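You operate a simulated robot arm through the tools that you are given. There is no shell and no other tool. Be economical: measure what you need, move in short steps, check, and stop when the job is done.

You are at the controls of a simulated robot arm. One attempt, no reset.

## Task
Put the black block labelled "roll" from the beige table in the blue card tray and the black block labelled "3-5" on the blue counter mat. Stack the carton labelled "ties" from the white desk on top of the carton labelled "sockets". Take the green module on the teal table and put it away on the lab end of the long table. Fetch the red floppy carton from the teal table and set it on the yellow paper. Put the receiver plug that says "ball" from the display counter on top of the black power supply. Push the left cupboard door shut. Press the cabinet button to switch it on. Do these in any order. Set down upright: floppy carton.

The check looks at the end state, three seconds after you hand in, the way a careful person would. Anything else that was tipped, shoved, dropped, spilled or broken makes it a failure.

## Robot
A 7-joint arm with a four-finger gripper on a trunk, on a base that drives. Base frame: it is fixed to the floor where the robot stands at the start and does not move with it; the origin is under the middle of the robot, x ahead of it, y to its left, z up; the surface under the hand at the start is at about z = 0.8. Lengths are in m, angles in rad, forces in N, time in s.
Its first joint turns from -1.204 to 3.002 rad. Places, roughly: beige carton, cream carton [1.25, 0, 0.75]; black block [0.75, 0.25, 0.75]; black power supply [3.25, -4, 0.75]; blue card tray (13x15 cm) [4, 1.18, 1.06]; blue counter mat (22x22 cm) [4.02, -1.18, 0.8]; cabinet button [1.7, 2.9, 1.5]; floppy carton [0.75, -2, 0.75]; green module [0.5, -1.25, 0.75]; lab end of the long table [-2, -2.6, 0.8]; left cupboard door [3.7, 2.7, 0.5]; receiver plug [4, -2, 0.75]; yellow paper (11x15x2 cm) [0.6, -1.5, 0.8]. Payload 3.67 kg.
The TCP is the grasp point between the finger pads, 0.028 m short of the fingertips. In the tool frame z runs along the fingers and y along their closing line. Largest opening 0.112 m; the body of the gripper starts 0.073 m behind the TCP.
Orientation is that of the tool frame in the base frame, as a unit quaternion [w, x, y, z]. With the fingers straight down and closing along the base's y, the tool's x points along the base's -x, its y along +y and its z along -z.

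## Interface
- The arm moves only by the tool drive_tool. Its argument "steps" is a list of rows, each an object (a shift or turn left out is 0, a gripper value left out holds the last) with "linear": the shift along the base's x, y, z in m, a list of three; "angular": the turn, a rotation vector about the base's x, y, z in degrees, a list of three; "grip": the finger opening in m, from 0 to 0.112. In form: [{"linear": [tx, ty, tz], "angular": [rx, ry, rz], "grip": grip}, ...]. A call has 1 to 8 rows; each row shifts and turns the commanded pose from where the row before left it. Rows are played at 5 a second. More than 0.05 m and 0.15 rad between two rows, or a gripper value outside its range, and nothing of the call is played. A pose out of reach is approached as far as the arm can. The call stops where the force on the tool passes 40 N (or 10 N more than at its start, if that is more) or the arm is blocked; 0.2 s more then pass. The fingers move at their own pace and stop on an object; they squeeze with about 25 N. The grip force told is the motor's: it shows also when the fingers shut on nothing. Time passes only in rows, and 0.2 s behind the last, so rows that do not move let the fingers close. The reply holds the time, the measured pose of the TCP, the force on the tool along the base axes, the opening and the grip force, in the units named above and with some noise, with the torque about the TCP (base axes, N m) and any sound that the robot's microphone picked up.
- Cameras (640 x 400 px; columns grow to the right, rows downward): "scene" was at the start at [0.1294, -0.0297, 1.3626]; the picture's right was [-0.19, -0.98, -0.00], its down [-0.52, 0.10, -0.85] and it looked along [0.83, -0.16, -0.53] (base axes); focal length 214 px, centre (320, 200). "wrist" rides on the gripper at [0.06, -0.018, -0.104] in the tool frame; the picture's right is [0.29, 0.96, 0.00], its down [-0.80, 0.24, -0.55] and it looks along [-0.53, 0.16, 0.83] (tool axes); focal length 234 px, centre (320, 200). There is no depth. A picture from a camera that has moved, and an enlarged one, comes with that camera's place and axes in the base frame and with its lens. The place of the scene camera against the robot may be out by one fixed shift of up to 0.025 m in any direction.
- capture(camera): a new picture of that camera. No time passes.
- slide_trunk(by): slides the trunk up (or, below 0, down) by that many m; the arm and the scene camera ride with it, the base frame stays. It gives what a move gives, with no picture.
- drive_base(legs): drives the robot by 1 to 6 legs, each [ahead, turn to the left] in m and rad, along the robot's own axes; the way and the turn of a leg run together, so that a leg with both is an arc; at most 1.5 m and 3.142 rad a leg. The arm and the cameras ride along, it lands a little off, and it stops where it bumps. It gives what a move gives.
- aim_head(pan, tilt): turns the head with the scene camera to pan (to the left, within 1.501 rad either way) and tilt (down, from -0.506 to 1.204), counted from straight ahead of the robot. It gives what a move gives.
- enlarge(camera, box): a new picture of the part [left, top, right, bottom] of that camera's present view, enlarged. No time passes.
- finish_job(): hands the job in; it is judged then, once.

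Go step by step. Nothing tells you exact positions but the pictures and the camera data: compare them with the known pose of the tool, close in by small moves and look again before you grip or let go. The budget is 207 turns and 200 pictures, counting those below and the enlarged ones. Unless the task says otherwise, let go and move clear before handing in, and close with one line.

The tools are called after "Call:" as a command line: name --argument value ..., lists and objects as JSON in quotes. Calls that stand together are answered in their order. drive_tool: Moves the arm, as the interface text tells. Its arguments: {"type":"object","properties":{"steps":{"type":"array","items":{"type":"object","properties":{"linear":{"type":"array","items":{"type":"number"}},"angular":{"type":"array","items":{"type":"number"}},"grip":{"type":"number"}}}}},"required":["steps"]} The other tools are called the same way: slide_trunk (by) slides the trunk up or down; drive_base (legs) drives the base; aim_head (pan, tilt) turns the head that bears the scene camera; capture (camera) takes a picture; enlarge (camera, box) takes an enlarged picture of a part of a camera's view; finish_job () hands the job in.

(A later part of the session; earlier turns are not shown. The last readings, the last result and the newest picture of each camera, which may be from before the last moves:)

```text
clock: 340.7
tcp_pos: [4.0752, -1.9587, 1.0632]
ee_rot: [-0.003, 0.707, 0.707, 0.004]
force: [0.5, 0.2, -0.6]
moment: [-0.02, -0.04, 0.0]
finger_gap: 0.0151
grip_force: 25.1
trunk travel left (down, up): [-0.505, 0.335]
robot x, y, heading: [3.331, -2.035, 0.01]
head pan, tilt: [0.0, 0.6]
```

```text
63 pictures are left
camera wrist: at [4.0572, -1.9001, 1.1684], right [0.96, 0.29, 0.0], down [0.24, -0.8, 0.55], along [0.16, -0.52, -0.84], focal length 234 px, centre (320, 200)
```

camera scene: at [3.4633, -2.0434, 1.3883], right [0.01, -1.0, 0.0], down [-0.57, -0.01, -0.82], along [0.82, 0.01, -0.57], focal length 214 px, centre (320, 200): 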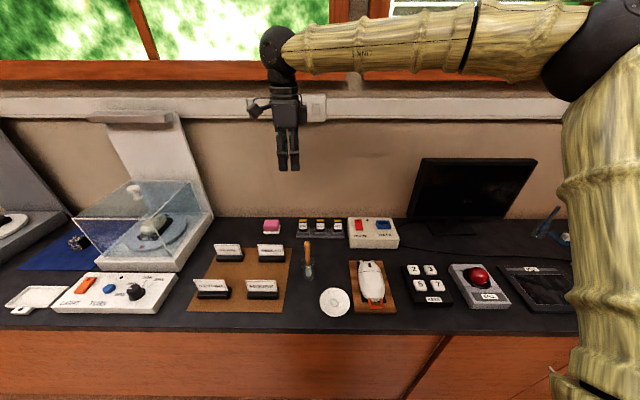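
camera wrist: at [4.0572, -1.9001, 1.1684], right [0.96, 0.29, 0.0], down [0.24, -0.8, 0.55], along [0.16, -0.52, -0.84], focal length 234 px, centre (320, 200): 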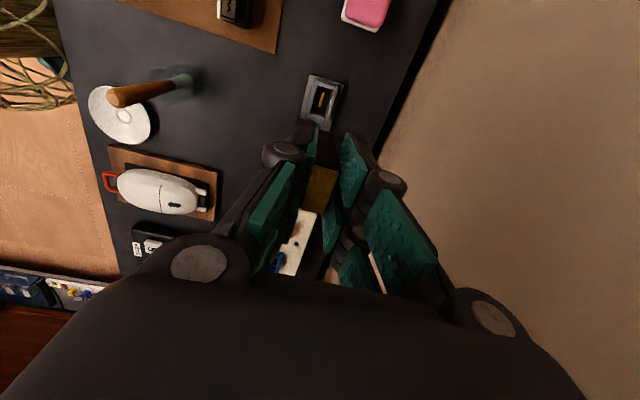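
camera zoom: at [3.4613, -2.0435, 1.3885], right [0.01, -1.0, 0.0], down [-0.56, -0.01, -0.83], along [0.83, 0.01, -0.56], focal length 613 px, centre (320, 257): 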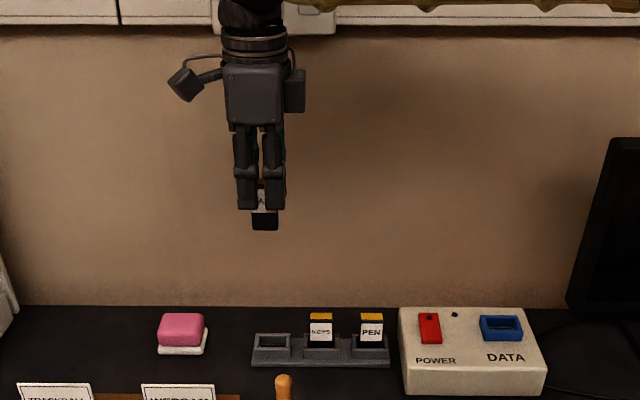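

The plug is out cleanly. I retract and drive toward the black power supply at (3.25, −4).

Call:
drive_tool --steps '[{"linear": [0, 0, 0.045]}, {"linear": [0, 0, 0.045]}, {"linear": [-0.045, 0, 0.015]}, {"linear": [-0.045, 0, 0.015]}, {"linear": [-0.045, 0, 0]}, {"linear": [-0.045, 0, 0]}, {"linear": [-0.045, 0, 0]}, {"linear": [-0.045, 0, 0]}]'

Call:
drive_base --legs '[[-0.35, 0], [0, -1.58], [0.6, 0]]'

Call:
aim_head --pan 0 --tilt 0.5

Call:
capture --camera "scene"

```text
clock: 342.5
tcp_pos: [3.804, -1.9604, 1.1877]
ee_rot: [-0.003, 0.708, 0.707, 0.003]
force: [-0.2, -0.6, -1.0]
moment: [-0.01, 0.01, 0.0]
finger_gap: 0.0151
grip_force: 25.1
trunk travel left (down, up): [-0.505, 0.335]
robot x, y, heading: [3.3341, -2.0291, 0.01]
head pan, tilt: [0.0, 0.6]
```

```text
clock: 351.6
tcp_pos: [3.0795, -3.119, 1.1861]
ee_rot: [-0.001, 1.0, 0.007, 0.005]
force: [-0.4, 0.4, 0.2]
moment: [0.03, -0.06, -0.05]
finger_gap: 0.015
grip_force: 24.9
trunk travel left (down, up): [-0.505, 0.335]
robot x, y, heading: [2.9988, -2.646, -1.545]
head pan, tilt: [0.0, 0.6]
```

```text
clock: 352.3
tcp_pos: [3.0792, -3.1176, 1.1856]
ee_rot: [-0.001, 1.0, 0.006, 0.004]
force: [0.1, 0.0, -1.1]
moment: [-0.04, 0.0, -0.01]
finger_gap: 0.0152
grip_force: 24.6
trunk travel left (down, up): [-0.505, 0.335]
robot x, y, heading: [3.0009, -2.6476, -1.54]
head pan, tilt: [0.0, 0.499]
```

```text
62 pictures are left
camera scene: at [2.9939, -2.7988, 1.3975], right [-1.0, -0.03, 0.0], down [-0.01, 0.48, -0.88], along [0.03, -0.88, -0.48], focal length 214 px, centre (320, 200)
```

scene: 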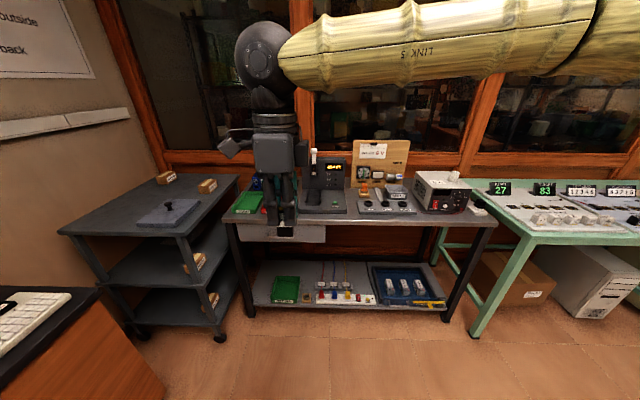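

Call:
enlarge --camera "scene" --box '[230, 130, 490, 260]'

```text
2.46 times, centred on (360, 195) of scene
camera zoom: at [2.9939, -2.7988, 1.3975], right [-1.0, -0.03, 0.0], down [-0.01, 0.48, -0.88], along [0.03, -0.88, -0.48], focal length 528 px, centre (222, 212)
```

zoom: 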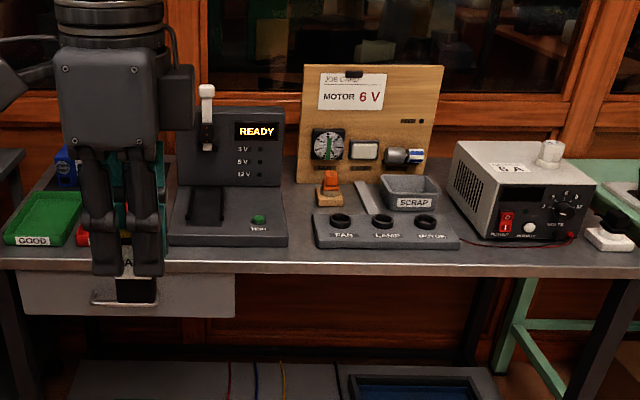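

The spot at (3.25, −4) is hidden behind my hand. I move the hand aside.

Call:
drive_tool --steps '[{"linear": [-0.045, 0, 0]}, {"linear": [-0.045, 0, 0]}, {"linear": [-0.045, 0, 0]}, {"linear": [-0.045, 0, 0]}, {"linear": [-0.045, 0, 0]}, {"linear": [-0.045, 0, 0]}]'

Call:
enlarge --camera "scene" --box '[200, 130, 420, 260]'

```text
clock: 353.7
tcp_pos: [2.8048, -3.118, 1.188]
ee_rot: [0.0, 1.0, 0.008, 0.005]
force: [-1.0, 0.3, -0.5]
moment: [-0.03, -0.02, -0.06]
finger_gap: 0.0151
grip_force: 25.3
trunk travel left (down, up): [-0.505, 0.335]
robot x, y, heading: [2.9989, -2.6436, -1.543]
head pan, tilt: [0.0, 0.499]
```

```text
2.91 times, centred on (310, 195) of scene
camera zoom: at [2.9912, -2.7985, 1.3977], right [-1.0, -0.03, 0.0], down [-0.01, 0.48, -0.88], along [0.03, -0.88, -0.48], focal length 624 px, centre (349, 214)
```

zoom: 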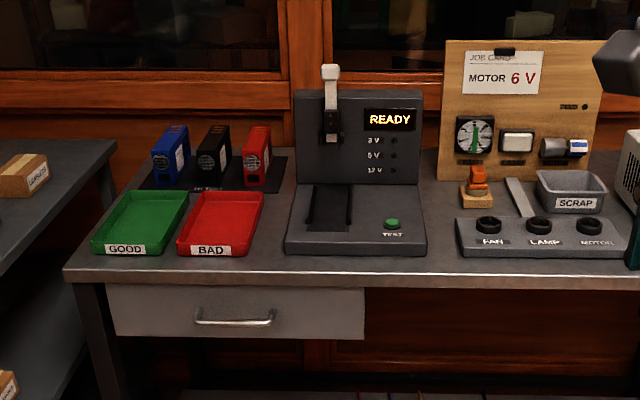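

Call:
enlarge --camera "scene" --box '[244, 165, 308, 205]'

```text
10.00 times, centred on (276, 185) of scene
camera zoom: at [2.9912, -2.7985, 1.3977], right [-1.0, -0.03, 0.0], down [-0.01, 0.48, -0.88], along [0.03, -0.88, -0.48], focal length 2145 px, centre (760, 350)
```

zoom: 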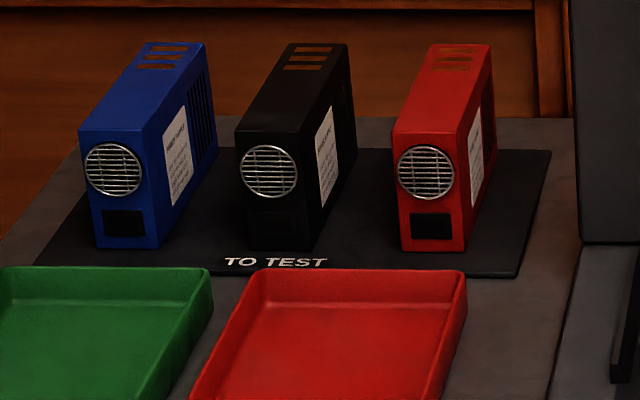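

The black supply is the middle of three small boxes, top about (3.315, −4.07), z≈0.88. I drive into position.

Call:
drive_base --legs '[[0, 0.35], [0.6, 0], [0, -0.38]]'

Call:
capture --camera "scene"

```text
clock: 359.3
tcp_pos: [3.0164, -3.6668, 1.187]
ee_rot: [-0.001, 1.0, -0.01, 0.004]
force: [-0.9, -0.7, 0.4]
moment: [0.0, -0.03, -0.01]
finger_gap: 0.015
grip_force: 25.0
trunk travel left (down, up): [-0.505, 0.335]
robot x, y, heading: [3.2216, -3.2015, -1.577]
head pan, tilt: [0.0, 0.499]
```

```text
58 pictures are left
camera scene: at [3.2134, -3.3536, 1.3976], right [-1.0, 0.01, 0.0], down [0.0, 0.48, -0.88], along [-0.01, -0.88, -0.48], focal length 214 px, centre (320, 200)
```

scene: 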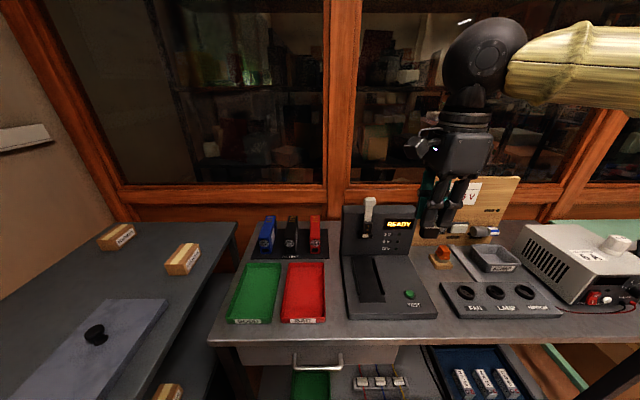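

Call:
drive_tool --steps '[{"linear": [0.045, 0, 0]}, {"linear": [0.045, 0, 0]}, {"linear": [0.045, 0, 0]}, {"linear": [0.045, -0.015, 0]}, {"linear": [0.045, -0.015, 0]}, {"linear": [0.04, -0.025, 0]}, {"linear": [0.03, -0.035, 0]}, {"linear": [0, -0.045, 0]}]'

Call:
drive_tool --steps '[{"linear": [0, -0.045, 0]}, {"linear": [0, -0.045, 0]}, {"linear": [0, -0.045, -0.01]}, {"linear": [0, -0.035, -0.02]}, {}]'

Call:
capture --camera "wrist"

Call:
enlarge --camera "scene" --box '[220, 150, 380, 280]'

```text
clock: 361.1
tcp_pos: [3.3111, -3.8029, 1.1863]
ee_rot: [-0.002, 1.0, -0.01, 0.004]
force: [-0.9, -0.4, -0.4]
moment: [0.05, -0.01, 0.03]
finger_gap: 0.0153
grip_force: 24.9
trunk travel left (down, up): [-0.505, 0.335]
robot x, y, heading: [3.2253, -3.1979, -1.582]
head pan, tilt: [0.0, 0.499]
```

```text
clock: 362.3
tcp_pos: [3.3109, -3.9733, 1.1545]
ee_rot: [-0.001, 1.0, -0.01, 0.004]
force: [-0.7, 0.3, 0.8]
moment: [0.0, -0.04, 0.02]
finger_gap: 0.015
grip_force: 25.2
trunk travel left (down, up): [-0.505, 0.335]
robot x, y, heading: [3.2222, -3.2008, -1.576]
head pan, tilt: [0.0, 0.499]
```

```text
57 pictures are left
camera wrist: at [3.3692, -3.956, 1.2605], right [0.27, -0.96, 0.0], down [-0.81, -0.22, 0.55], along [-0.53, -0.15, -0.84], focal length 234 px, centre (320, 200)
```

wrist: 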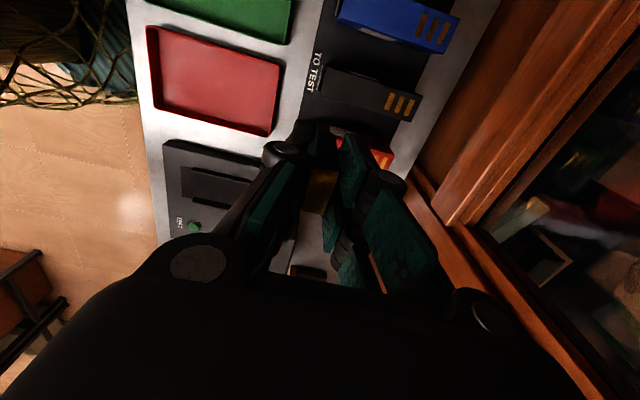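

```text
3.08 times, centred on (300, 215) of scene
camera zoom: at [3.2143, -3.3535, 1.3977], right [-1.0, 0.01, 0.0], down [0.0, 0.48, -0.88], along [-0.01, -0.88, -0.48], focal length 660 px, centre (382, 154)
```

zoom: 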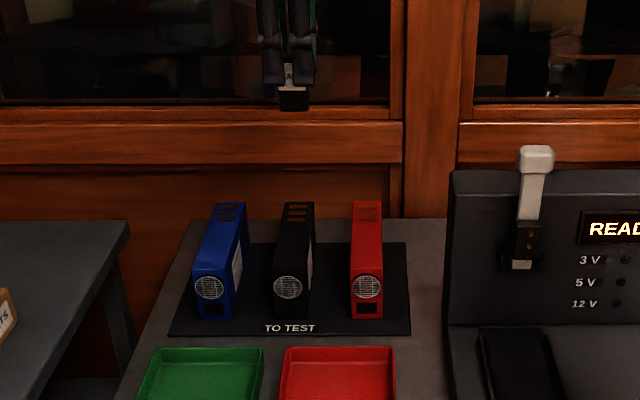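

Call:
enlarge --camera "wrist" --box '[290, 40, 450, 140]'

```text
4.00 times, centred on (370, 90) of wrist
camera zoom: at [3.3692, -3.956, 1.2605], right [0.27, -0.96, 0.0], down [-0.81, -0.22, 0.55], along [-0.53, -0.15, -0.84], focal length 937 px, centre (120, 640)
```

zoom: 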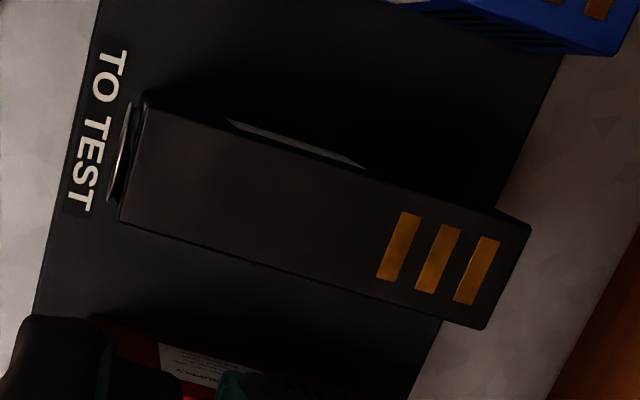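

Black supply top: x 3.312–3.350, y −3.974…−4.123. I go over (3.331, −4.025) and descend.

Call:
drive_tool --steps '[{"linear": [0.02, -0.025, 0]}, {"linear": [0, -0.027, -0.03]}, {"linear": [0, 0, -0.045]}, {"linear": [0, 0, -0.045]}, {"linear": [0, 0, -0.045]}, {}]'

Call:
enlarge --camera "scene" --box '[250, 170, 350, 250]'

Call:
capture --camera "wrist"

```text
clock: 363.7
tcp_pos: [3.3312, -4.0238, 0.9929]
ee_rot: [0.0, 1.0, -0.01, 0.004]
force: [0.1, 0.0, 0.6]
moment: [-0.02, -0.01, 0.02]
finger_gap: 0.0152
grip_force: 24.9
trunk travel left (down, up): [-0.505, 0.335]
robot x, y, heading: [3.2241, -3.2003, -1.575]
head pan, tilt: [0.0, 0.499]
```

```text
5.00 times, centred on (300, 210) of scene
camera zoom: at [3.2142, -3.3537, 1.3977], right [-1.0, 0.01, 0.0], down [0.0, 0.48, -0.88], along [-0.01, -0.88, -0.48], focal length 1072 px, centre (420, 150)
```

zoom: 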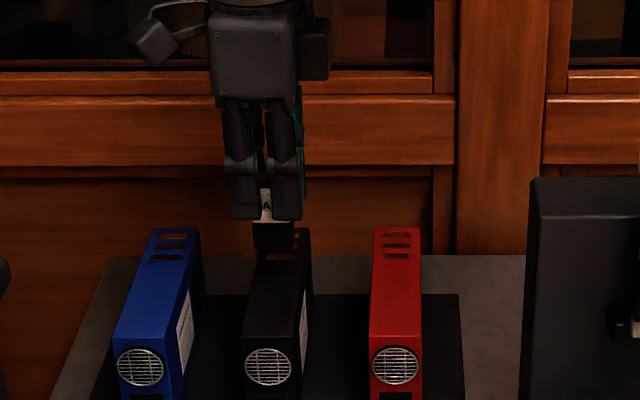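

```text
53 pictures are left
camera wrist: at [3.3883, -4.0075, 1.097], right [0.27, -0.96, 0.0], down [-0.81, -0.22, 0.55], along [-0.53, -0.15, -0.84], focal length 234 px, centre (320, 200)
```

wrist: 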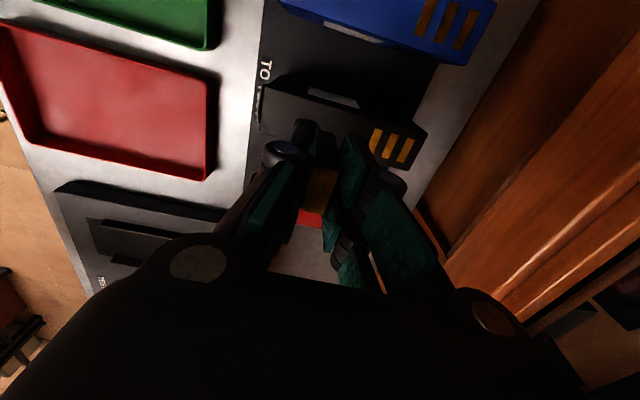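

Call:
drive_tool --steps '[{"linear": [0.0, 0, -0.02]}, {"linear": [0, 0, -0.012]}, {"linear": [0, 0, -0.008]}, {}]'

Call:
enlarge --camera "scene" --box '[260, 180, 330, 240]'

```text
clock: 364.7
tcp_pos: [3.3322, -4.0238, 0.9521]
ee_rot: [-0.001, 1.0, -0.011, 0.004]
force: [-0.5, -0.6, -1.2]
moment: [-0.01, -0.02, -0.03]
finger_gap: 0.0151
grip_force: 25.6
trunk travel left (down, up): [-0.505, 0.335]
robot x, y, heading: [3.2262, -3.201, -1.579]
head pan, tilt: [0.0, 0.499]
```

```text
6.67 times, centred on (295, 210) of scene
camera zoom: at [3.2143, -3.3542, 1.3976], right [-1.0, 0.01, 0.0], down [0.0, 0.48, -0.88], along [-0.01, -0.88, -0.48], focal length 1430 px, centre (487, 133)
```

zoom: 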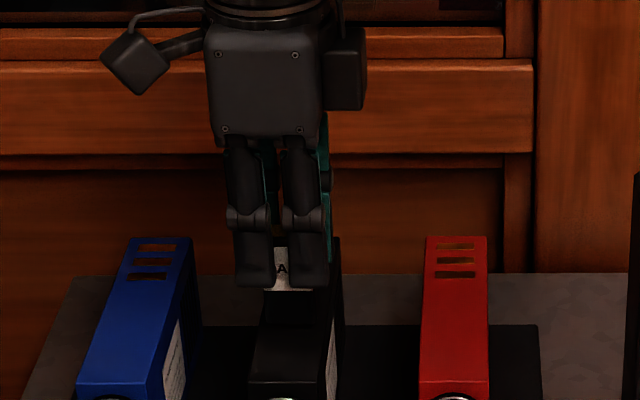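

Close to the top. I lower in 2–3 mm steps.

Call:
drive_tool --steps '[{"linear": [0, 0, -0.003]}, {"linear": [0, 0, -0.003]}, {"linear": [0, 0, -0.003]}, {}]'

Call:
drive_tool --steps '[{"linear": [0, 0, -0.003]}, {"linear": [0, 0, -0.002]}, {}]'

Call:
drive_tool --steps '[{"linear": [0, 0, -0.002]}, {"linear": [0, 0, -0.002]}, {}]'

```text
clock: 365.7
tcp_pos: [3.3323, -4.0229, 0.9458]
ee_rot: [0.001, 1.0, -0.01, 0.005]
force: [0.8, -1.2, 11.5]
moment: [-0.07, 0.0, 0.0]
finger_gap: 0.0154
grip_force: 24.8
trunk travel left (down, up): [-0.505, 0.335]
robot x, y, heading: [3.2226, -3.2, -1.58]
head pan, tilt: [0.0, 0.499]
```

```text
clock: 366.5
tcp_pos: [3.3313, -4.0214, 0.9408]
ee_rot: [0.001, 1.0, -0.011, 0.005]
force: [1.5, -6.7, 28.4]
moment: [-0.28, -0.03, 0.01]
finger_gap: 0.015
grip_force: 24.5
trunk travel left (down, up): [-0.505, 0.335]
robot x, y, heading: [3.2227, -3.2037, -1.576]
head pan, tilt: [0.0, 0.499]
```

```text
clock: 367.3
tcp_pos: [3.3307, -4.0219, 0.9366]
ee_rot: [0.0, 1.0, -0.01, 0.004]
force: [0.2, -2.6, 26.9]
moment: [-0.11, 0.0, 0.05]
finger_gap: 0.0152
grip_force: 24.9
trunk travel left (down, up): [-0.505, 0.335]
robot x, y, heading: [3.2283, -3.2011, -1.58]
head pan, tilt: [0.0, 0.499]
```

Contact made; the plug slid a little in the fingers. I relieve pressure and look before opening.

Call:
drive_tool --steps '[{"linear": [0, 0, 0.002]}, {}]'

Call:
enlarge --camera "scene" --box '[260, 180, 330, 240]'

Call:
enlarge --camera "wrist" --box '[220, 60, 440, 240]'

```text
clock: 367.9
tcp_pos: [3.3317, -4.0223, 0.9373]
ee_rot: [0.0, 1.0, -0.009, 0.004]
force: [-0.6, 2.4, 7.2]
moment: [0.15, 0.0, -0.04]
finger_gap: 0.0151
grip_force: 24.8
trunk travel left (down, up): [-0.505, 0.335]
robot x, y, heading: [3.221, -3.203, -1.58]
head pan, tilt: [0.0, 0.499]
```

```text
6.67 times, centred on (295, 210) of scene
camera zoom: at [3.2141, -3.3532, 1.3974], right [-1.0, 0.01, 0.0], down [0.0, 0.48, -0.88], along [-0.01, -0.88, -0.48], focal length 1430 px, centre (487, 133)
```

zoom: 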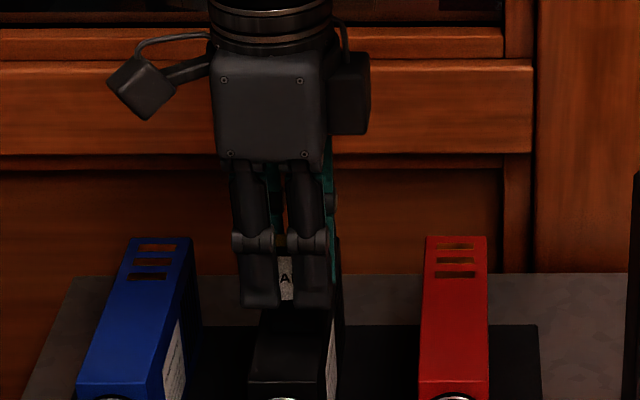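

```text
2.22 times, centred on (330, 150) of wrist
camera zoom: at [3.3892, -4.006, 1.0429], right [0.27, -0.96, 0.0], down [-0.81, -0.23, 0.55], along [-0.53, -0.15, -0.84], focal length 520 px, centre (298, 311)
```

zoom: 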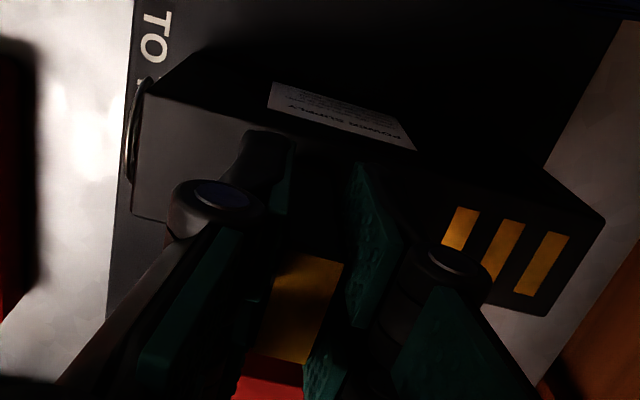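

The plug stands on the supply's top. Open gently and rise.

Call:
drive_tool --steps '[{"linear": [0, 0, 0.001], "grip": 0.017}, {"grip": 0.02}, {"grip": 0.03}, {"grip": 0.045}, {"linear": [0, 0, 0.03]}, {"linear": [0, 0, 0.045]}, {"linear": [0, 0, 0.045]}, {"linear": [0, 0, 0.045]}]'

Call:
enlarge --camera "scene" --box '[250, 170, 350, 250]'

```text
clock: 369.7
tcp_pos: [3.3342, -4.0245, 1.1038]
ee_rot: [-0.001, 1.0, -0.01, 0.005]
force: [0.6, 0.3, 0.2]
moment: [-0.02, -0.03, -0.01]
finger_gap: 0.0452
grip_force: 0.0
trunk travel left (down, up): [-0.505, 0.335]
robot x, y, heading: [3.2262, -3.197, -1.578]
head pan, tilt: [0.0, 0.499]
```

```text
5.00 times, centred on (300, 210) of scene
camera zoom: at [3.2145, -3.3535, 1.3976], right [-1.0, 0.01, 0.0], down [0.0, 0.48, -0.88], along [-0.01, -0.88, -0.48], focal length 1072 px, centre (420, 150)
```

zoom: 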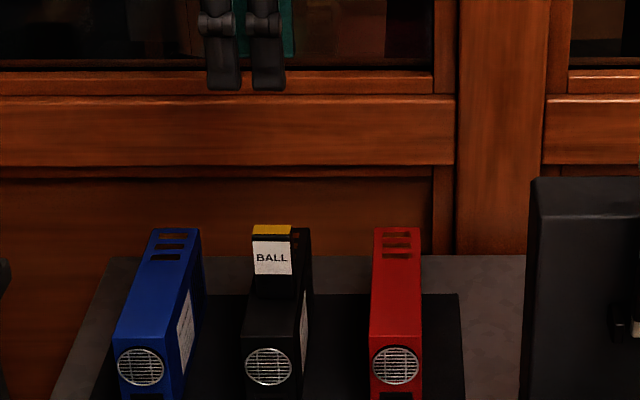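

The BALL plug stands on the black supply. Now to the teal table: retract, back off, turn and check the way west.

Call:
drive_tool --steps '[{"linear": [0, 0.01, 0.045]}, {"linear": [0, 0.03, 0.035]}, {"linear": [0, 0.045, 0]}, {"linear": [0, 0.045, 0]}, {"linear": [-0.02, 0.045, 0]}, {"linear": [-0.03, 0.04, 0]}, {"linear": [-0.03, 0.04, 0]}, {"linear": [-0.03, 0.04, 0]}]'

Call:
drive_base --legs '[[-0.35, 0], [0, -1.5708]]'

Call:
aim_head --pan 0.1 --tilt 0.45

Call:
capture --camera "scene"

```text
clock: 371.5
tcp_pos: [3.2218, -3.7264, 1.1826]
ee_rot: [0.0, 1.0, -0.009, 0.005]
force: [0.3, -0.4, -0.7]
moment: [-0.05, -0.02, 0.01]
finger_gap: 0.045
grip_force: 0.0
trunk travel left (down, up): [-0.505, 0.335]
robot x, y, heading: [3.2226, -3.2019, -1.579]
head pan, tilt: [0.0, 0.499]
```

```text
clock: 377.6
tcp_pos: [2.6999, -2.8467, 1.1822]
ee_rot: [0.002, 0.709, -0.705, 0.003]
force: [0.1, 0.6, 0.3]
moment: [-0.01, -0.01, -0.05]
finger_gap: 0.0449
grip_force: 0.1
trunk travel left (down, up): [-0.505, 0.335]
robot x, y, heading: [3.224, -2.8359, -3.122]
head pan, tilt: [0.0, 0.499]
```

```text
clock: 378.3
tcp_pos: [2.6987, -2.8467, 1.1816]
ee_rot: [0.003, 0.709, -0.705, 0.004]
force: [-0.8, -0.3, -0.2]
moment: [-0.01, 0.0, 0.01]
finger_gap: 0.0452
grip_force: 0.0
trunk travel left (down, up): [-0.505, 0.335]
robot x, y, heading: [3.2276, -2.8373, -3.123]
head pan, tilt: [0.099, 0.45]
```

```text
48 pictures are left
camera scene: at [3.0773, -2.8593, 1.402], right [-0.12, 0.99, 0.0], down [0.43, 0.05, -0.9], along [-0.89, -0.11, -0.44], focal length 214 px, centre (320, 200)
```

scene: 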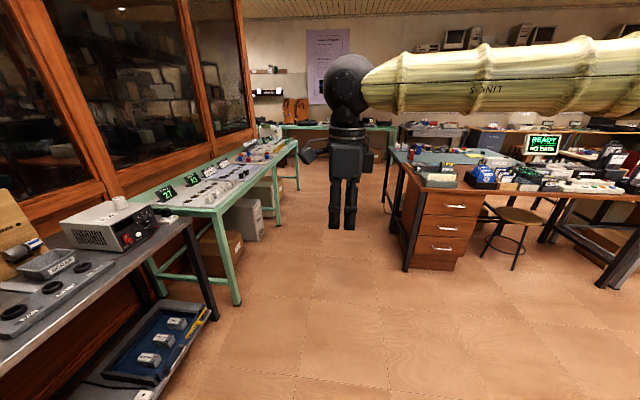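

The corridor at y≈−2.9 is clear. Drive west, then up to the teal table's west side.

Call:
drive_base --legs '[[1.5, 0], [1.5, 0], [0.6, 0], [0, -1.55]]'

Call:
aim_head --pan -0.4 --tilt 0.45

Call:
capture --camera "scene"

```text
clock: 399.4
tcp_pos: [-0.3676, -2.4048, 1.1816]
ee_rot: [-0.005, -0.022, 1.0, 0.0]
force: [0.4, 0.2, 0.0]
moment: [-0.06, 0.03, 0.01]
finger_gap: 0.045
grip_force: 0.0
trunk travel left (down, up): [-0.505, 0.335]
robot x, y, heading: [-0.3362, -2.9339, 1.627]
head pan, tilt: [0.099, 0.45]
```

```text
clock: 400.3
tcp_pos: [-0.3679, -2.4049, 1.1812]
ee_rot: [-0.004, -0.021, 1.0, -0.002]
force: [0.1, -0.3, 0.6]
moment: [-0.05, -0.04, -0.02]
finger_gap: 0.0448
grip_force: 0.0
trunk travel left (down, up): [-0.505, 0.335]
robot x, y, heading: [-0.3375, -2.9287, 1.629]
head pan, tilt: [-0.4, 0.45]
```

```text
47 pictures are left
camera scene: at [-0.3172, -2.807, 1.402], right [0.94, -0.33, 0.0], down [-0.15, -0.41, -0.9], along [0.3, 0.85, -0.44], focal length 214 px, centre (320, 200)
```

scene: 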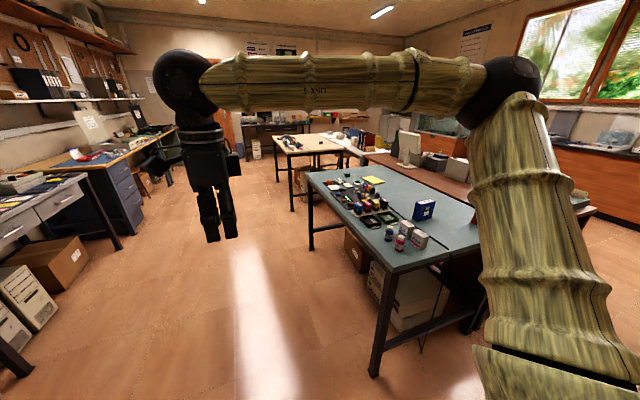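

Call:
drive_base --legs '[[1.4, 0], [0, -1.61], [0.25, 0]]'

Call:
aim_head --pan 0 --tilt 0.7

Call:
capture --camera "scene"

```text
clock: 412.6
tcp_pos: [0.3839, -1.5154, 1.1814]
ee_rot: [-0.005, 0.706, 0.708, 0.002]
force: [0.0, 0.7, -0.7]
moment: [0.0, 0.03, 0.02]
finger_gap: 0.045
grip_force: 0.2
trunk travel left (down, up): [-0.505, 0.335]
robot x, y, heading: [-0.142, -1.5223, 0.005]
head pan, tilt: [-0.4, 0.45]
```

```text
clock: 413.4
tcp_pos: [0.3837, -1.5154, 1.1814]
ee_rot: [-0.004, 0.706, 0.708, 0.002]
force: [0.3, 0.4, 0.0]
moment: [0.0, 0.02, -0.04]
finger_gap: 0.0452
grip_force: 0.1
trunk travel left (down, up): [-0.505, 0.335]
robot x, y, heading: [-0.1439, -1.5267, 0.014]
head pan, tilt: [0.0, 0.7]
```

```text
46 pictures are left
camera scene: at [-0.019, -1.534, 1.3799], right [0.01, -1.0, 0.0], down [-0.64, -0.01, -0.77], along [0.77, 0.01, -0.64], focal length 214 px, centre (320, 200)
```

scene: 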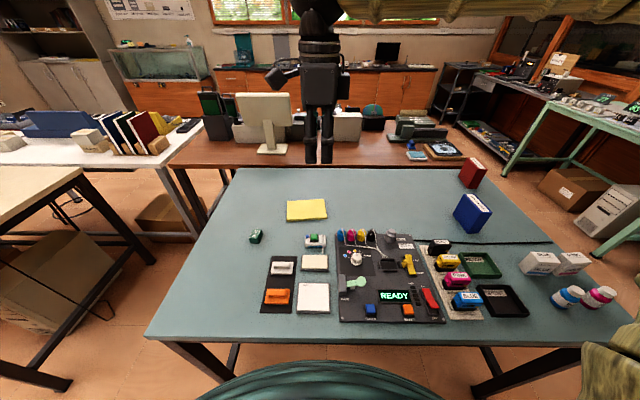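

Call:
enlarge --camera "scene" --box '[225, 150, 345, 260]'

Call:
enlarge --camera "scene" --box '[420, 140, 520, 240]'

```text
3.64 times, centred on (285, 205) of scene
camera zoom: at [-0.019, -1.534, 1.3799], right [0.01, -1.0, 0.0], down [-0.64, -0.01, -0.77], along [0.77, 0.01, -0.64], focal length 780 px, centre (447, 182)
```

zoom: 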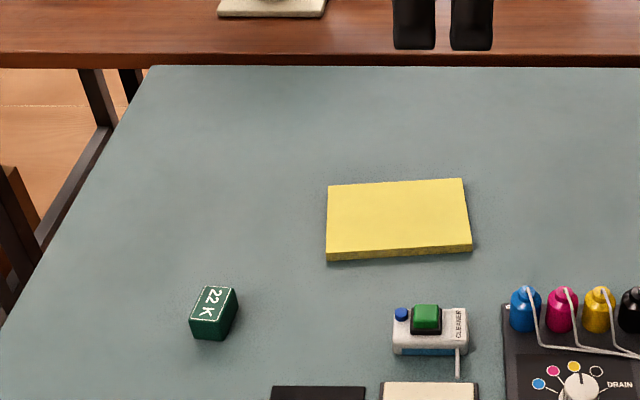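

```text
4.00 times, centred on (470, 190) of scene
camera zoom: at [-0.019, -1.534, 1.3799], right [0.01, -1.0, 0.0], down [-0.64, -0.01, -0.77], along [0.77, 0.01, -0.64], focal length 858 px, centre (-280, 240)
```

zoom: 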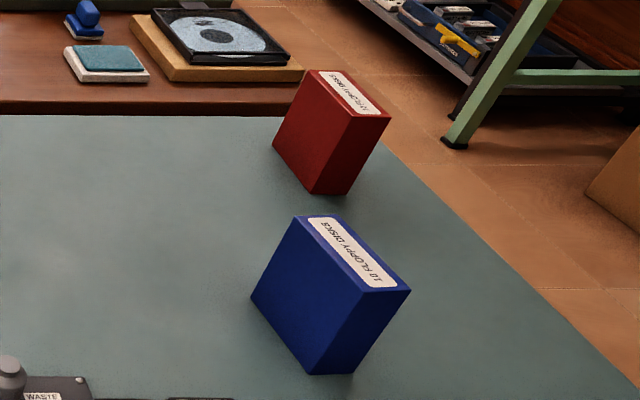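

Green module "22K" is near (0.44, −1.32); the red floppy carton stands near (0.81, −2.24). I take the module first.

Call:
drive_tool --steps '[{"linear": [0.01, 0.04, -0.015], "grip": 0.112}, {"linear": [0.01, 0.04, -0.015]}, {"linear": [0.01, 0.04, -0.015]}, {"linear": [0.01, 0.04, -0.015]}, {"linear": [0.01, 0.035, -0.02]}, {"linear": [0, 0, -0.03]}]'

Call:
capture --camera "wrist"

```text
clock: 414.9
tcp_pos: [0.4313, -1.3189, 1.0702]
ee_rot: [-0.004, 0.707, 0.707, 0.004]
force: [0.4, -0.1, 0.4]
moment: [0.01, -0.02, 0.0]
finger_gap: 0.1119
grip_force: 0.1
trunk travel left (down, up): [-0.505, 0.335]
robot x, y, heading: [-0.1472, -1.5212, 0.012]
head pan, tilt: [0.0, 0.7]
```

```text
43 pictures are left
camera wrist: at [0.414, -1.2601, 1.1757], right [0.96, 0.29, 0.0], down [0.24, -0.8, 0.55], along [0.16, -0.52, -0.84], focal length 234 px, centre (320, 200)
```

wrist: 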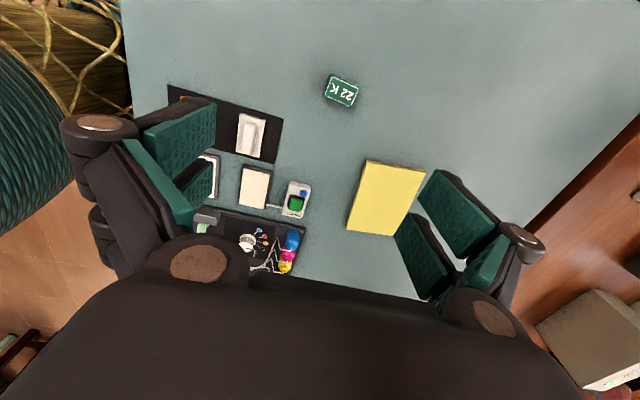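

Call:
enlarge --camera "wrist" --box '[310, 60, 430, 240]'

```text
2.22 times, centred on (370, 150) of wrist
camera zoom: at [0.414, -1.2601, 1.1757], right [0.96, 0.29, 0.0], down [0.24, -0.8, 0.55], along [0.16, -0.52, -0.84], focal length 520 px, centre (209, 311)
```

zoom: 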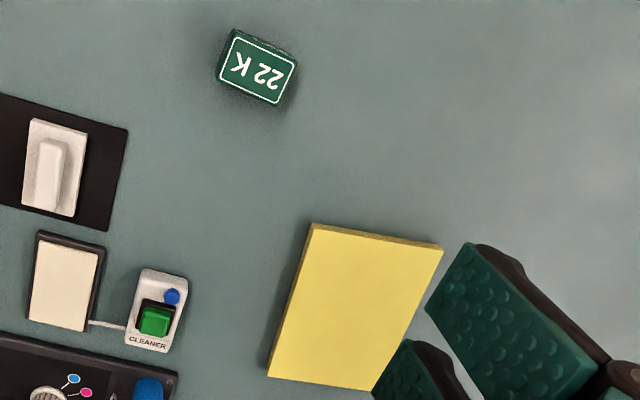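

Module about 4 × 2.5 cm at (0.457, −1.298), turned ≈ −5°. Align and descend.

Call:
drive_tool --steps '[{"linear": [0.026, 0.021, -0.02], "angular": [0, 0, -5], "grip": 0.08}, {"linear": [0, 0, -0.045]}, {"linear": [0, 0, -0.045]}, {"linear": [0, 0, -0.045]}, {"linear": [0, 0, -0.045]}, {"linear": [0, 0, -0.02]}, {}]'

Call:
capture --camera "wrist"

```text
clock: 416.4
tcp_pos: [0.4582, -1.2967, 0.8499]
ee_rot: [-0.004, 0.736, 0.677, 0.003]
force: [-0.1, -0.1, 0.2]
moment: [-0.03, -0.04, 0.0]
finger_gap: 0.0798
grip_force: 0.1
trunk travel left (down, up): [-0.505, 0.335]
robot x, y, heading: [-0.1438, -1.5257, 0.016]
head pan, tilt: [0.0, 0.7]
```

```text
41 pictures are left
camera wrist: at [0.4437, -1.2362, 0.9565], right [0.98, 0.2, 0.0], down [0.17, -0.82, 0.55], along [0.11, -0.54, -0.84], focal length 234 px, centre (320, 200)
```

wrist: 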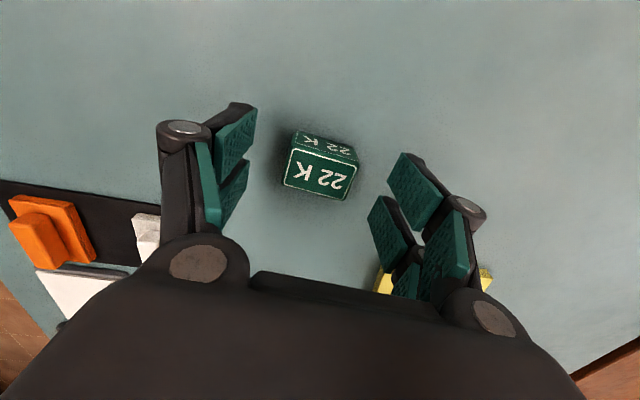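

Call:
drive_tool --steps '[{"linear": [-0.001, -0.001, -0.016]}, {}, {"grip": 0.06}, {"grip": 0.04}, {"grip": 0.02}, {"grip": 0.0}, {}, {}]'

Call:
drive_tool --steps '[{"linear": [0, 0, 0.01]}, {"linear": [0, 0, 0.03]}, {"linear": [0, 0, 0.05]}, {"linear": [0, 0, 0.05]}, {"linear": [0, 0, 0.05]}, {"linear": [0, 0, 0.05]}, {"linear": [0, -0.02, 0.045]}, {"linear": [0, -0.04, 0.02]}]'

Call:
capture --camera "wrist"

```text
clock: 418.2
tcp_pos: [0.4579, -1.2982, 0.835]
ee_rot: [-0.004, 0.736, 0.677, 0.003]
force: [0.3, -0.6, -0.8]
moment: [0.02, 0.0, 0.0]
finger_gap: 0.0434
grip_force: 25.2
trunk travel left (down, up): [-0.505, 0.335]
robot x, y, heading: [-0.1436, -1.5233, 0.013]
head pan, tilt: [0.0, 0.7]
```

```text
clock: 420.1
tcp_pos: [0.4589, -1.36, 1.1408]
ee_rot: [-0.003, 0.737, 0.676, 0.003]
force: [-0.4, -1.5, -0.5]
moment: [0.04, -0.01, 0.0]
finger_gap: 0.0432
grip_force: 25.3
trunk travel left (down, up): [-0.505, 0.335]
robot x, y, heading: [-0.145, -1.5223, 0.019]
head pan, tilt: [0.0, 0.7]
```

```text
40 pictures are left
camera wrist: at [0.4454, -1.2992, 1.2472], right [0.98, 0.21, 0.0], down [0.17, -0.82, 0.55], along [0.11, -0.53, -0.84], focal length 234 px, centre (320, 200)
```

wrist: 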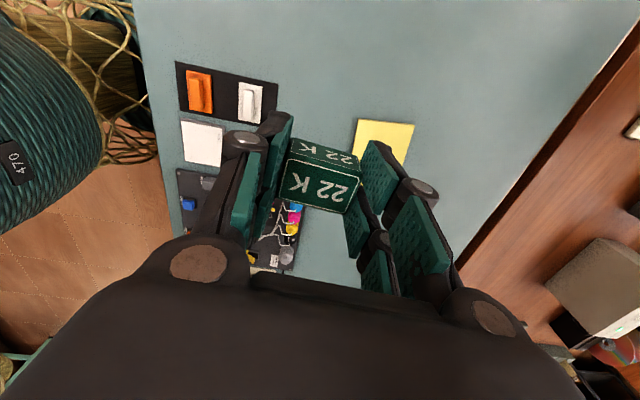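

Module held. I turn around to look at the long table's lab end near (−2, −2.6).

Call:
drive_base --legs '[[-0.4, 0], [0, -2.6]]'

Call:
aim_head --pan -0.1 --tilt 0.4

Call:
capture --camera "scene"

```text
clock: 428.8
tcp_pos: [-1.0122, -1.9549, 1.1415]
ee_rot: [0.001, 0.834, -0.552, 0.004]
force: [-0.5, 0.7, -0.4]
moment: [0.05, 0.02, 0.02]
finger_gap: 0.0433
grip_force: 25.2
trunk travel left (down, up): [-0.505, 0.335]
robot x, y, heading: [-0.552, -1.5274, -2.641]
head pan, tilt: [0.0, 0.7]
```

```text
clock: 429.6
tcp_pos: [-1.0114, -1.9562, 1.1426]
ee_rot: [0.002, 0.833, -0.553, 0.004]
force: [-0.4, -0.5, -0.1]
moment: [-0.03, 0.01, 0.0]
finger_gap: 0.043
grip_force: 25.1
trunk travel left (down, up): [-0.505, 0.335]
robot x, y, heading: [-0.5518, -1.5293, -2.639]
head pan, tilt: [-0.099, 0.4]
```

```text
39 pictures are left
camera scene: at [-0.6921, -1.5992, 1.4066], right [-0.39, 0.92, 0.0], down [0.36, 0.15, -0.92], along [-0.85, -0.36, -0.39], focal length 214 px, centre (320, 200)
```

scene: 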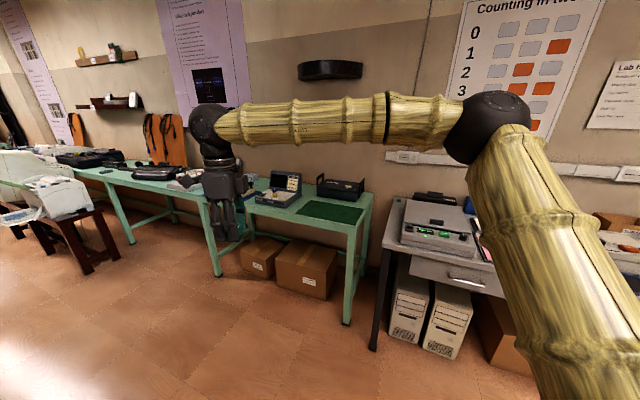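

Call:
enlarge --camera "scene" --box '[80, 130, 400, 260]'

```text
2.00 times, centred on (240, 195) of scene
camera zoom: at [-0.6921, -1.5992, 1.4066], right [-0.39, 0.92, 0.0], down [0.36, 0.15, -0.92], along [-0.85, -0.36, -0.39], focal length 429 px, centre (480, 210)
```

zoom: 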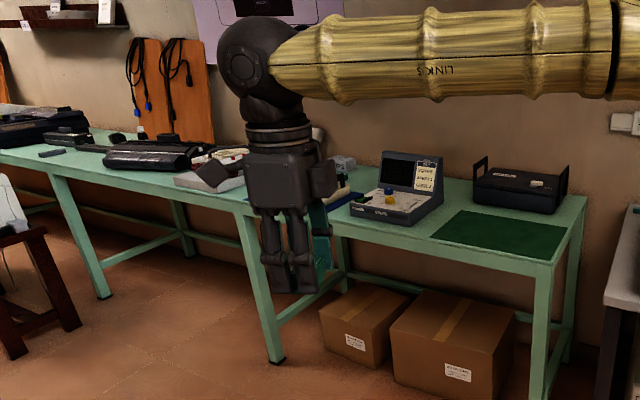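

Call:
drive_base --legs '[[0, 0.39], [1.0, 0], [0, -0.88]]'

Call:
drive_tool --steps '[{"linear": [0, 0.045, 0.02]}, {"linear": [0, 0.045, 0.02]}, {"linear": [0, 0.045, 0]}, {"linear": [0, 0.045, 0]}, {"linear": [0, 0.045, 0]}, {"linear": [0, 0.045, 0]}, {"linear": [0, 0.04, 0]}]'

Call:
aim_head --pan 0.1 --tilt 0.45

Call:
capture --camera "scene"

```text
clock: 438.4
tcp_pos: [-1.7719, -2.5124, 1.1414]
ee_rot: [-0.002, -0.686, 0.728, -0.004]
force: [-0.1, 0.6, 0.4]
moment: [-0.02, -0.01, -0.01]
finger_gap: 0.0432
grip_force: 25.3
trunk travel left (down, up): [-0.505, 0.335]
robot x, y, heading: [-1.1741, -2.3309, -3.098]
head pan, tilt: [-0.099, 0.4]
```

```text
clock: 439.9
tcp_pos: [-1.7738, -2.2005, 1.1822]
ee_rot: [-0.004, -0.687, 0.727, -0.004]
force: [0.3, 0.6, -0.6]
moment: [-0.09, -0.01, -0.03]
finger_gap: 0.0436
grip_force: 24.9
trunk travel left (down, up): [-0.505, 0.335]
robot x, y, heading: [-1.1713, -2.3314, -3.099]
head pan, tilt: [-0.099, 0.4]
```

```text
clock: 440.7
tcp_pos: [-1.7749, -2.204, 1.1831]
ee_rot: [-0.003, -0.685, 0.728, -0.004]
force: [0.4, 0.6, -1.2]
moment: [-0.04, 0.01, -0.03]
finger_gap: 0.0433
grip_force: 24.8
trunk travel left (down, up): [-0.505, 0.335]
robot x, y, heading: [-1.1699, -2.3304, -3.104]
head pan, tilt: [0.099, 0.45]
```

```text
37 pictures are left
camera scene: at [-1.3222, -2.3575, 1.4021], right [-0.14, 0.99, 0.0], down [0.43, 0.06, -0.9], along [-0.89, -0.13, -0.44], focal length 214 px, centre (320, 200)
```

scene: 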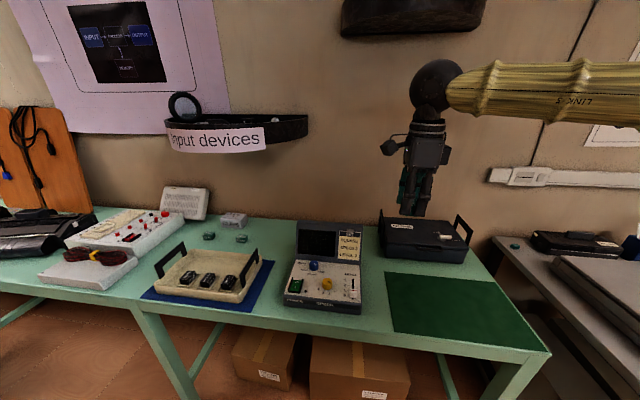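

Call:
enlarge --camera "scene" --box '[130, 180, 370, 320]'

```text
2.67 times, centred on (250, 250) of scene
camera zoom: at [-1.3222, -2.3575, 1.4021], right [-0.14, 0.99, 0.0], down [0.43, 0.06, -0.9], along [-0.89, -0.13, -0.44], focal length 572 px, centre (507, 67)
```

zoom: 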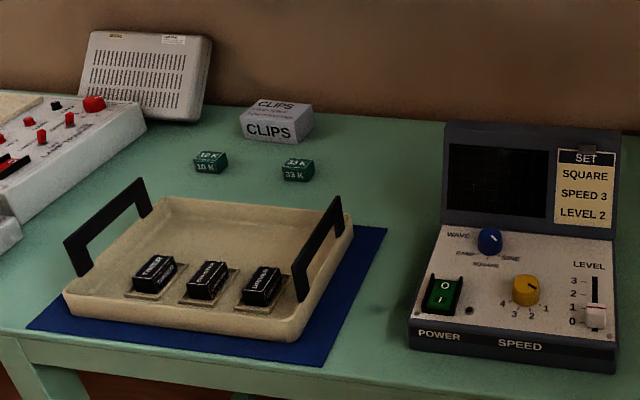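

The sister modules "10K" and "33K" sit on the lab end near (−2.04, −2.8…−2.97). I will set "22K" in line beside them at about (−2.02, −2.65), a free spot.

Call:
drive_base --legs '[[0.12, 0]]'

Call:
drive_tool --steps '[{"linear": [0, -0.045, 0]}, {"linear": [0, -0.045, 0]}, {"linear": [0, -0.045, 0]}, {"linear": [-0.015, -0.045, 0]}, {"linear": [-0.015, -0.045, 0]}, {"linear": [-0.02, -0.045, 0]}, {"linear": [-0.02, -0.045, 0]}, {"linear": [-0.02, -0.045, 0]}]'

Call:
drive_tool --steps '[{"linear": [-0.02, -0.04, 0]}, {"linear": [-0.02, -0.035, -0.02]}, {"linear": [0, 0, -0.045]}, {"linear": [0, 0, -0.045]}]'

Call:
capture --camera "scene"

Call:
capture --camera "wrist"

```text
clock: 441.9
tcp_pos: [-1.8954, -2.2088, 1.1799]
ee_rot: [-0.002, -0.687, 0.727, -0.004]
force: [-0.7, 0.3, 0.0]
moment: [0.0, -0.05, -0.02]
finger_gap: 0.0432
grip_force: 25.0
trunk travel left (down, up): [-0.505, 0.335]
robot x, y, heading: [-1.2945, -2.3386, -3.101]
head pan, tilt: [0.099, 0.45]
```

```text
clock: 443.7
tcp_pos: [-1.9873, -2.5709, 1.18]
ee_rot: [-0.001, -0.686, 0.728, -0.003]
force: [0.0, -0.8, -0.3]
moment: [0.04, 0.0, 0.01]
finger_gap: 0.0431
grip_force: 25.3
trunk travel left (down, up): [-0.505, 0.335]
robot x, y, heading: [-1.2906, -2.3338, -3.103]
head pan, tilt: [0.099, 0.45]
```

```text
clock: 444.2
tcp_pos: [-2.0046, -2.6084, 1.1806]
ee_rot: [0.003, -0.684, 0.729, -0.002]
force: [22.6, 17.2, 2.0]
moment: [-2.2, 3.05, -0.16]
finger_gap: 0.0432
grip_force: 25.1
trunk travel left (down, up): [-0.505, 0.335]
robot x, y, heading: [-1.2905, -2.3396, -3.098]
head pan, tilt: [0.099, 0.45]
stopped in row 2: the force on the tool passed its limit at 258 N (the readings are from after the stop); the commanded pose is now the measured one
```

```text
35 pictures are left
camera scene: at [-1.4404, -2.3618, 1.4023], right [-0.14, 0.99, 0.0], down [0.43, 0.06, -0.9], along [-0.89, -0.13, -0.43], focal length 214 px, centre (320, 200)
```

scene: 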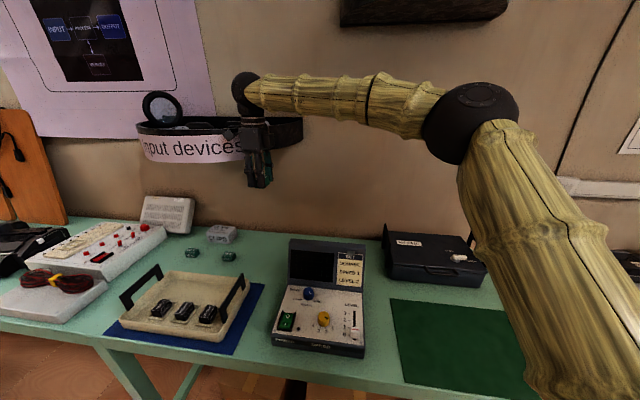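

```text
34 pictures are left
camera wrist: at [-1.9931, -2.6697, 1.2849], right [-0.97, -0.23, -0.01], down [-0.19, 0.81, 0.55], along [-0.12, 0.54, -0.83], focal length 234 px, centre (320, 200)
```

wrist: 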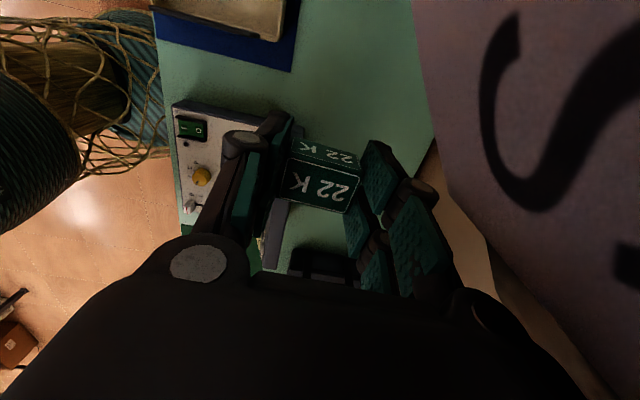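

My hand touched the wall shelf "Input devices" (it looks unchanged). I back away from the wall at once and will set the module further forward, at x≈−1.92.

Call:
drive_tool --steps '[{"linear": [0.03, 0.005, 0]}, {"linear": [0.03, 0.005, 0]}, {"linear": [0.03, 0.005, 0]}, {}]'

Call:
capture --camera "scene"

Call:
capture --camera "wrist"

```text
clock: 445.2
tcp_pos: [-1.9175, -2.597, 1.1788]
ee_rot: [0.004, -0.685, 0.729, -0.003]
force: [-1.1, -0.2, -0.6]
moment: [-0.02, -0.04, -0.02]
finger_gap: 0.0433
grip_force: 25.3
trunk travel left (down, up): [-0.505, 0.335]
robot x, y, heading: [-1.2907, -2.338, -3.101]
head pan, tilt: [0.099, 0.45]
```

```text
33 pictures are left
camera scene: at [-1.4419, -2.3635, 1.4019], right [-0.14, 0.99, 0.0], down [0.43, 0.06, -0.9], along [-0.89, -0.13, -0.44], focal length 214 px, centre (320, 200)
```

scene: 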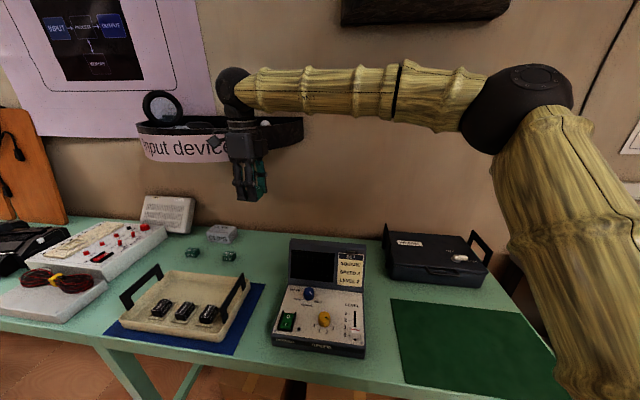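

```text
32 pictures are left
camera wrist: at [-1.9048, -2.6581, 1.2843], right [-0.97, -0.23, -0.01], down [-0.19, 0.81, 0.55], along [-0.12, 0.54, -0.83], focal length 234 px, centre (320, 200)
```

wrist: 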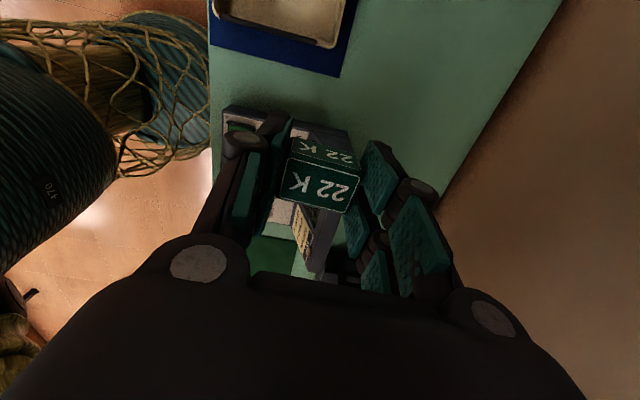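

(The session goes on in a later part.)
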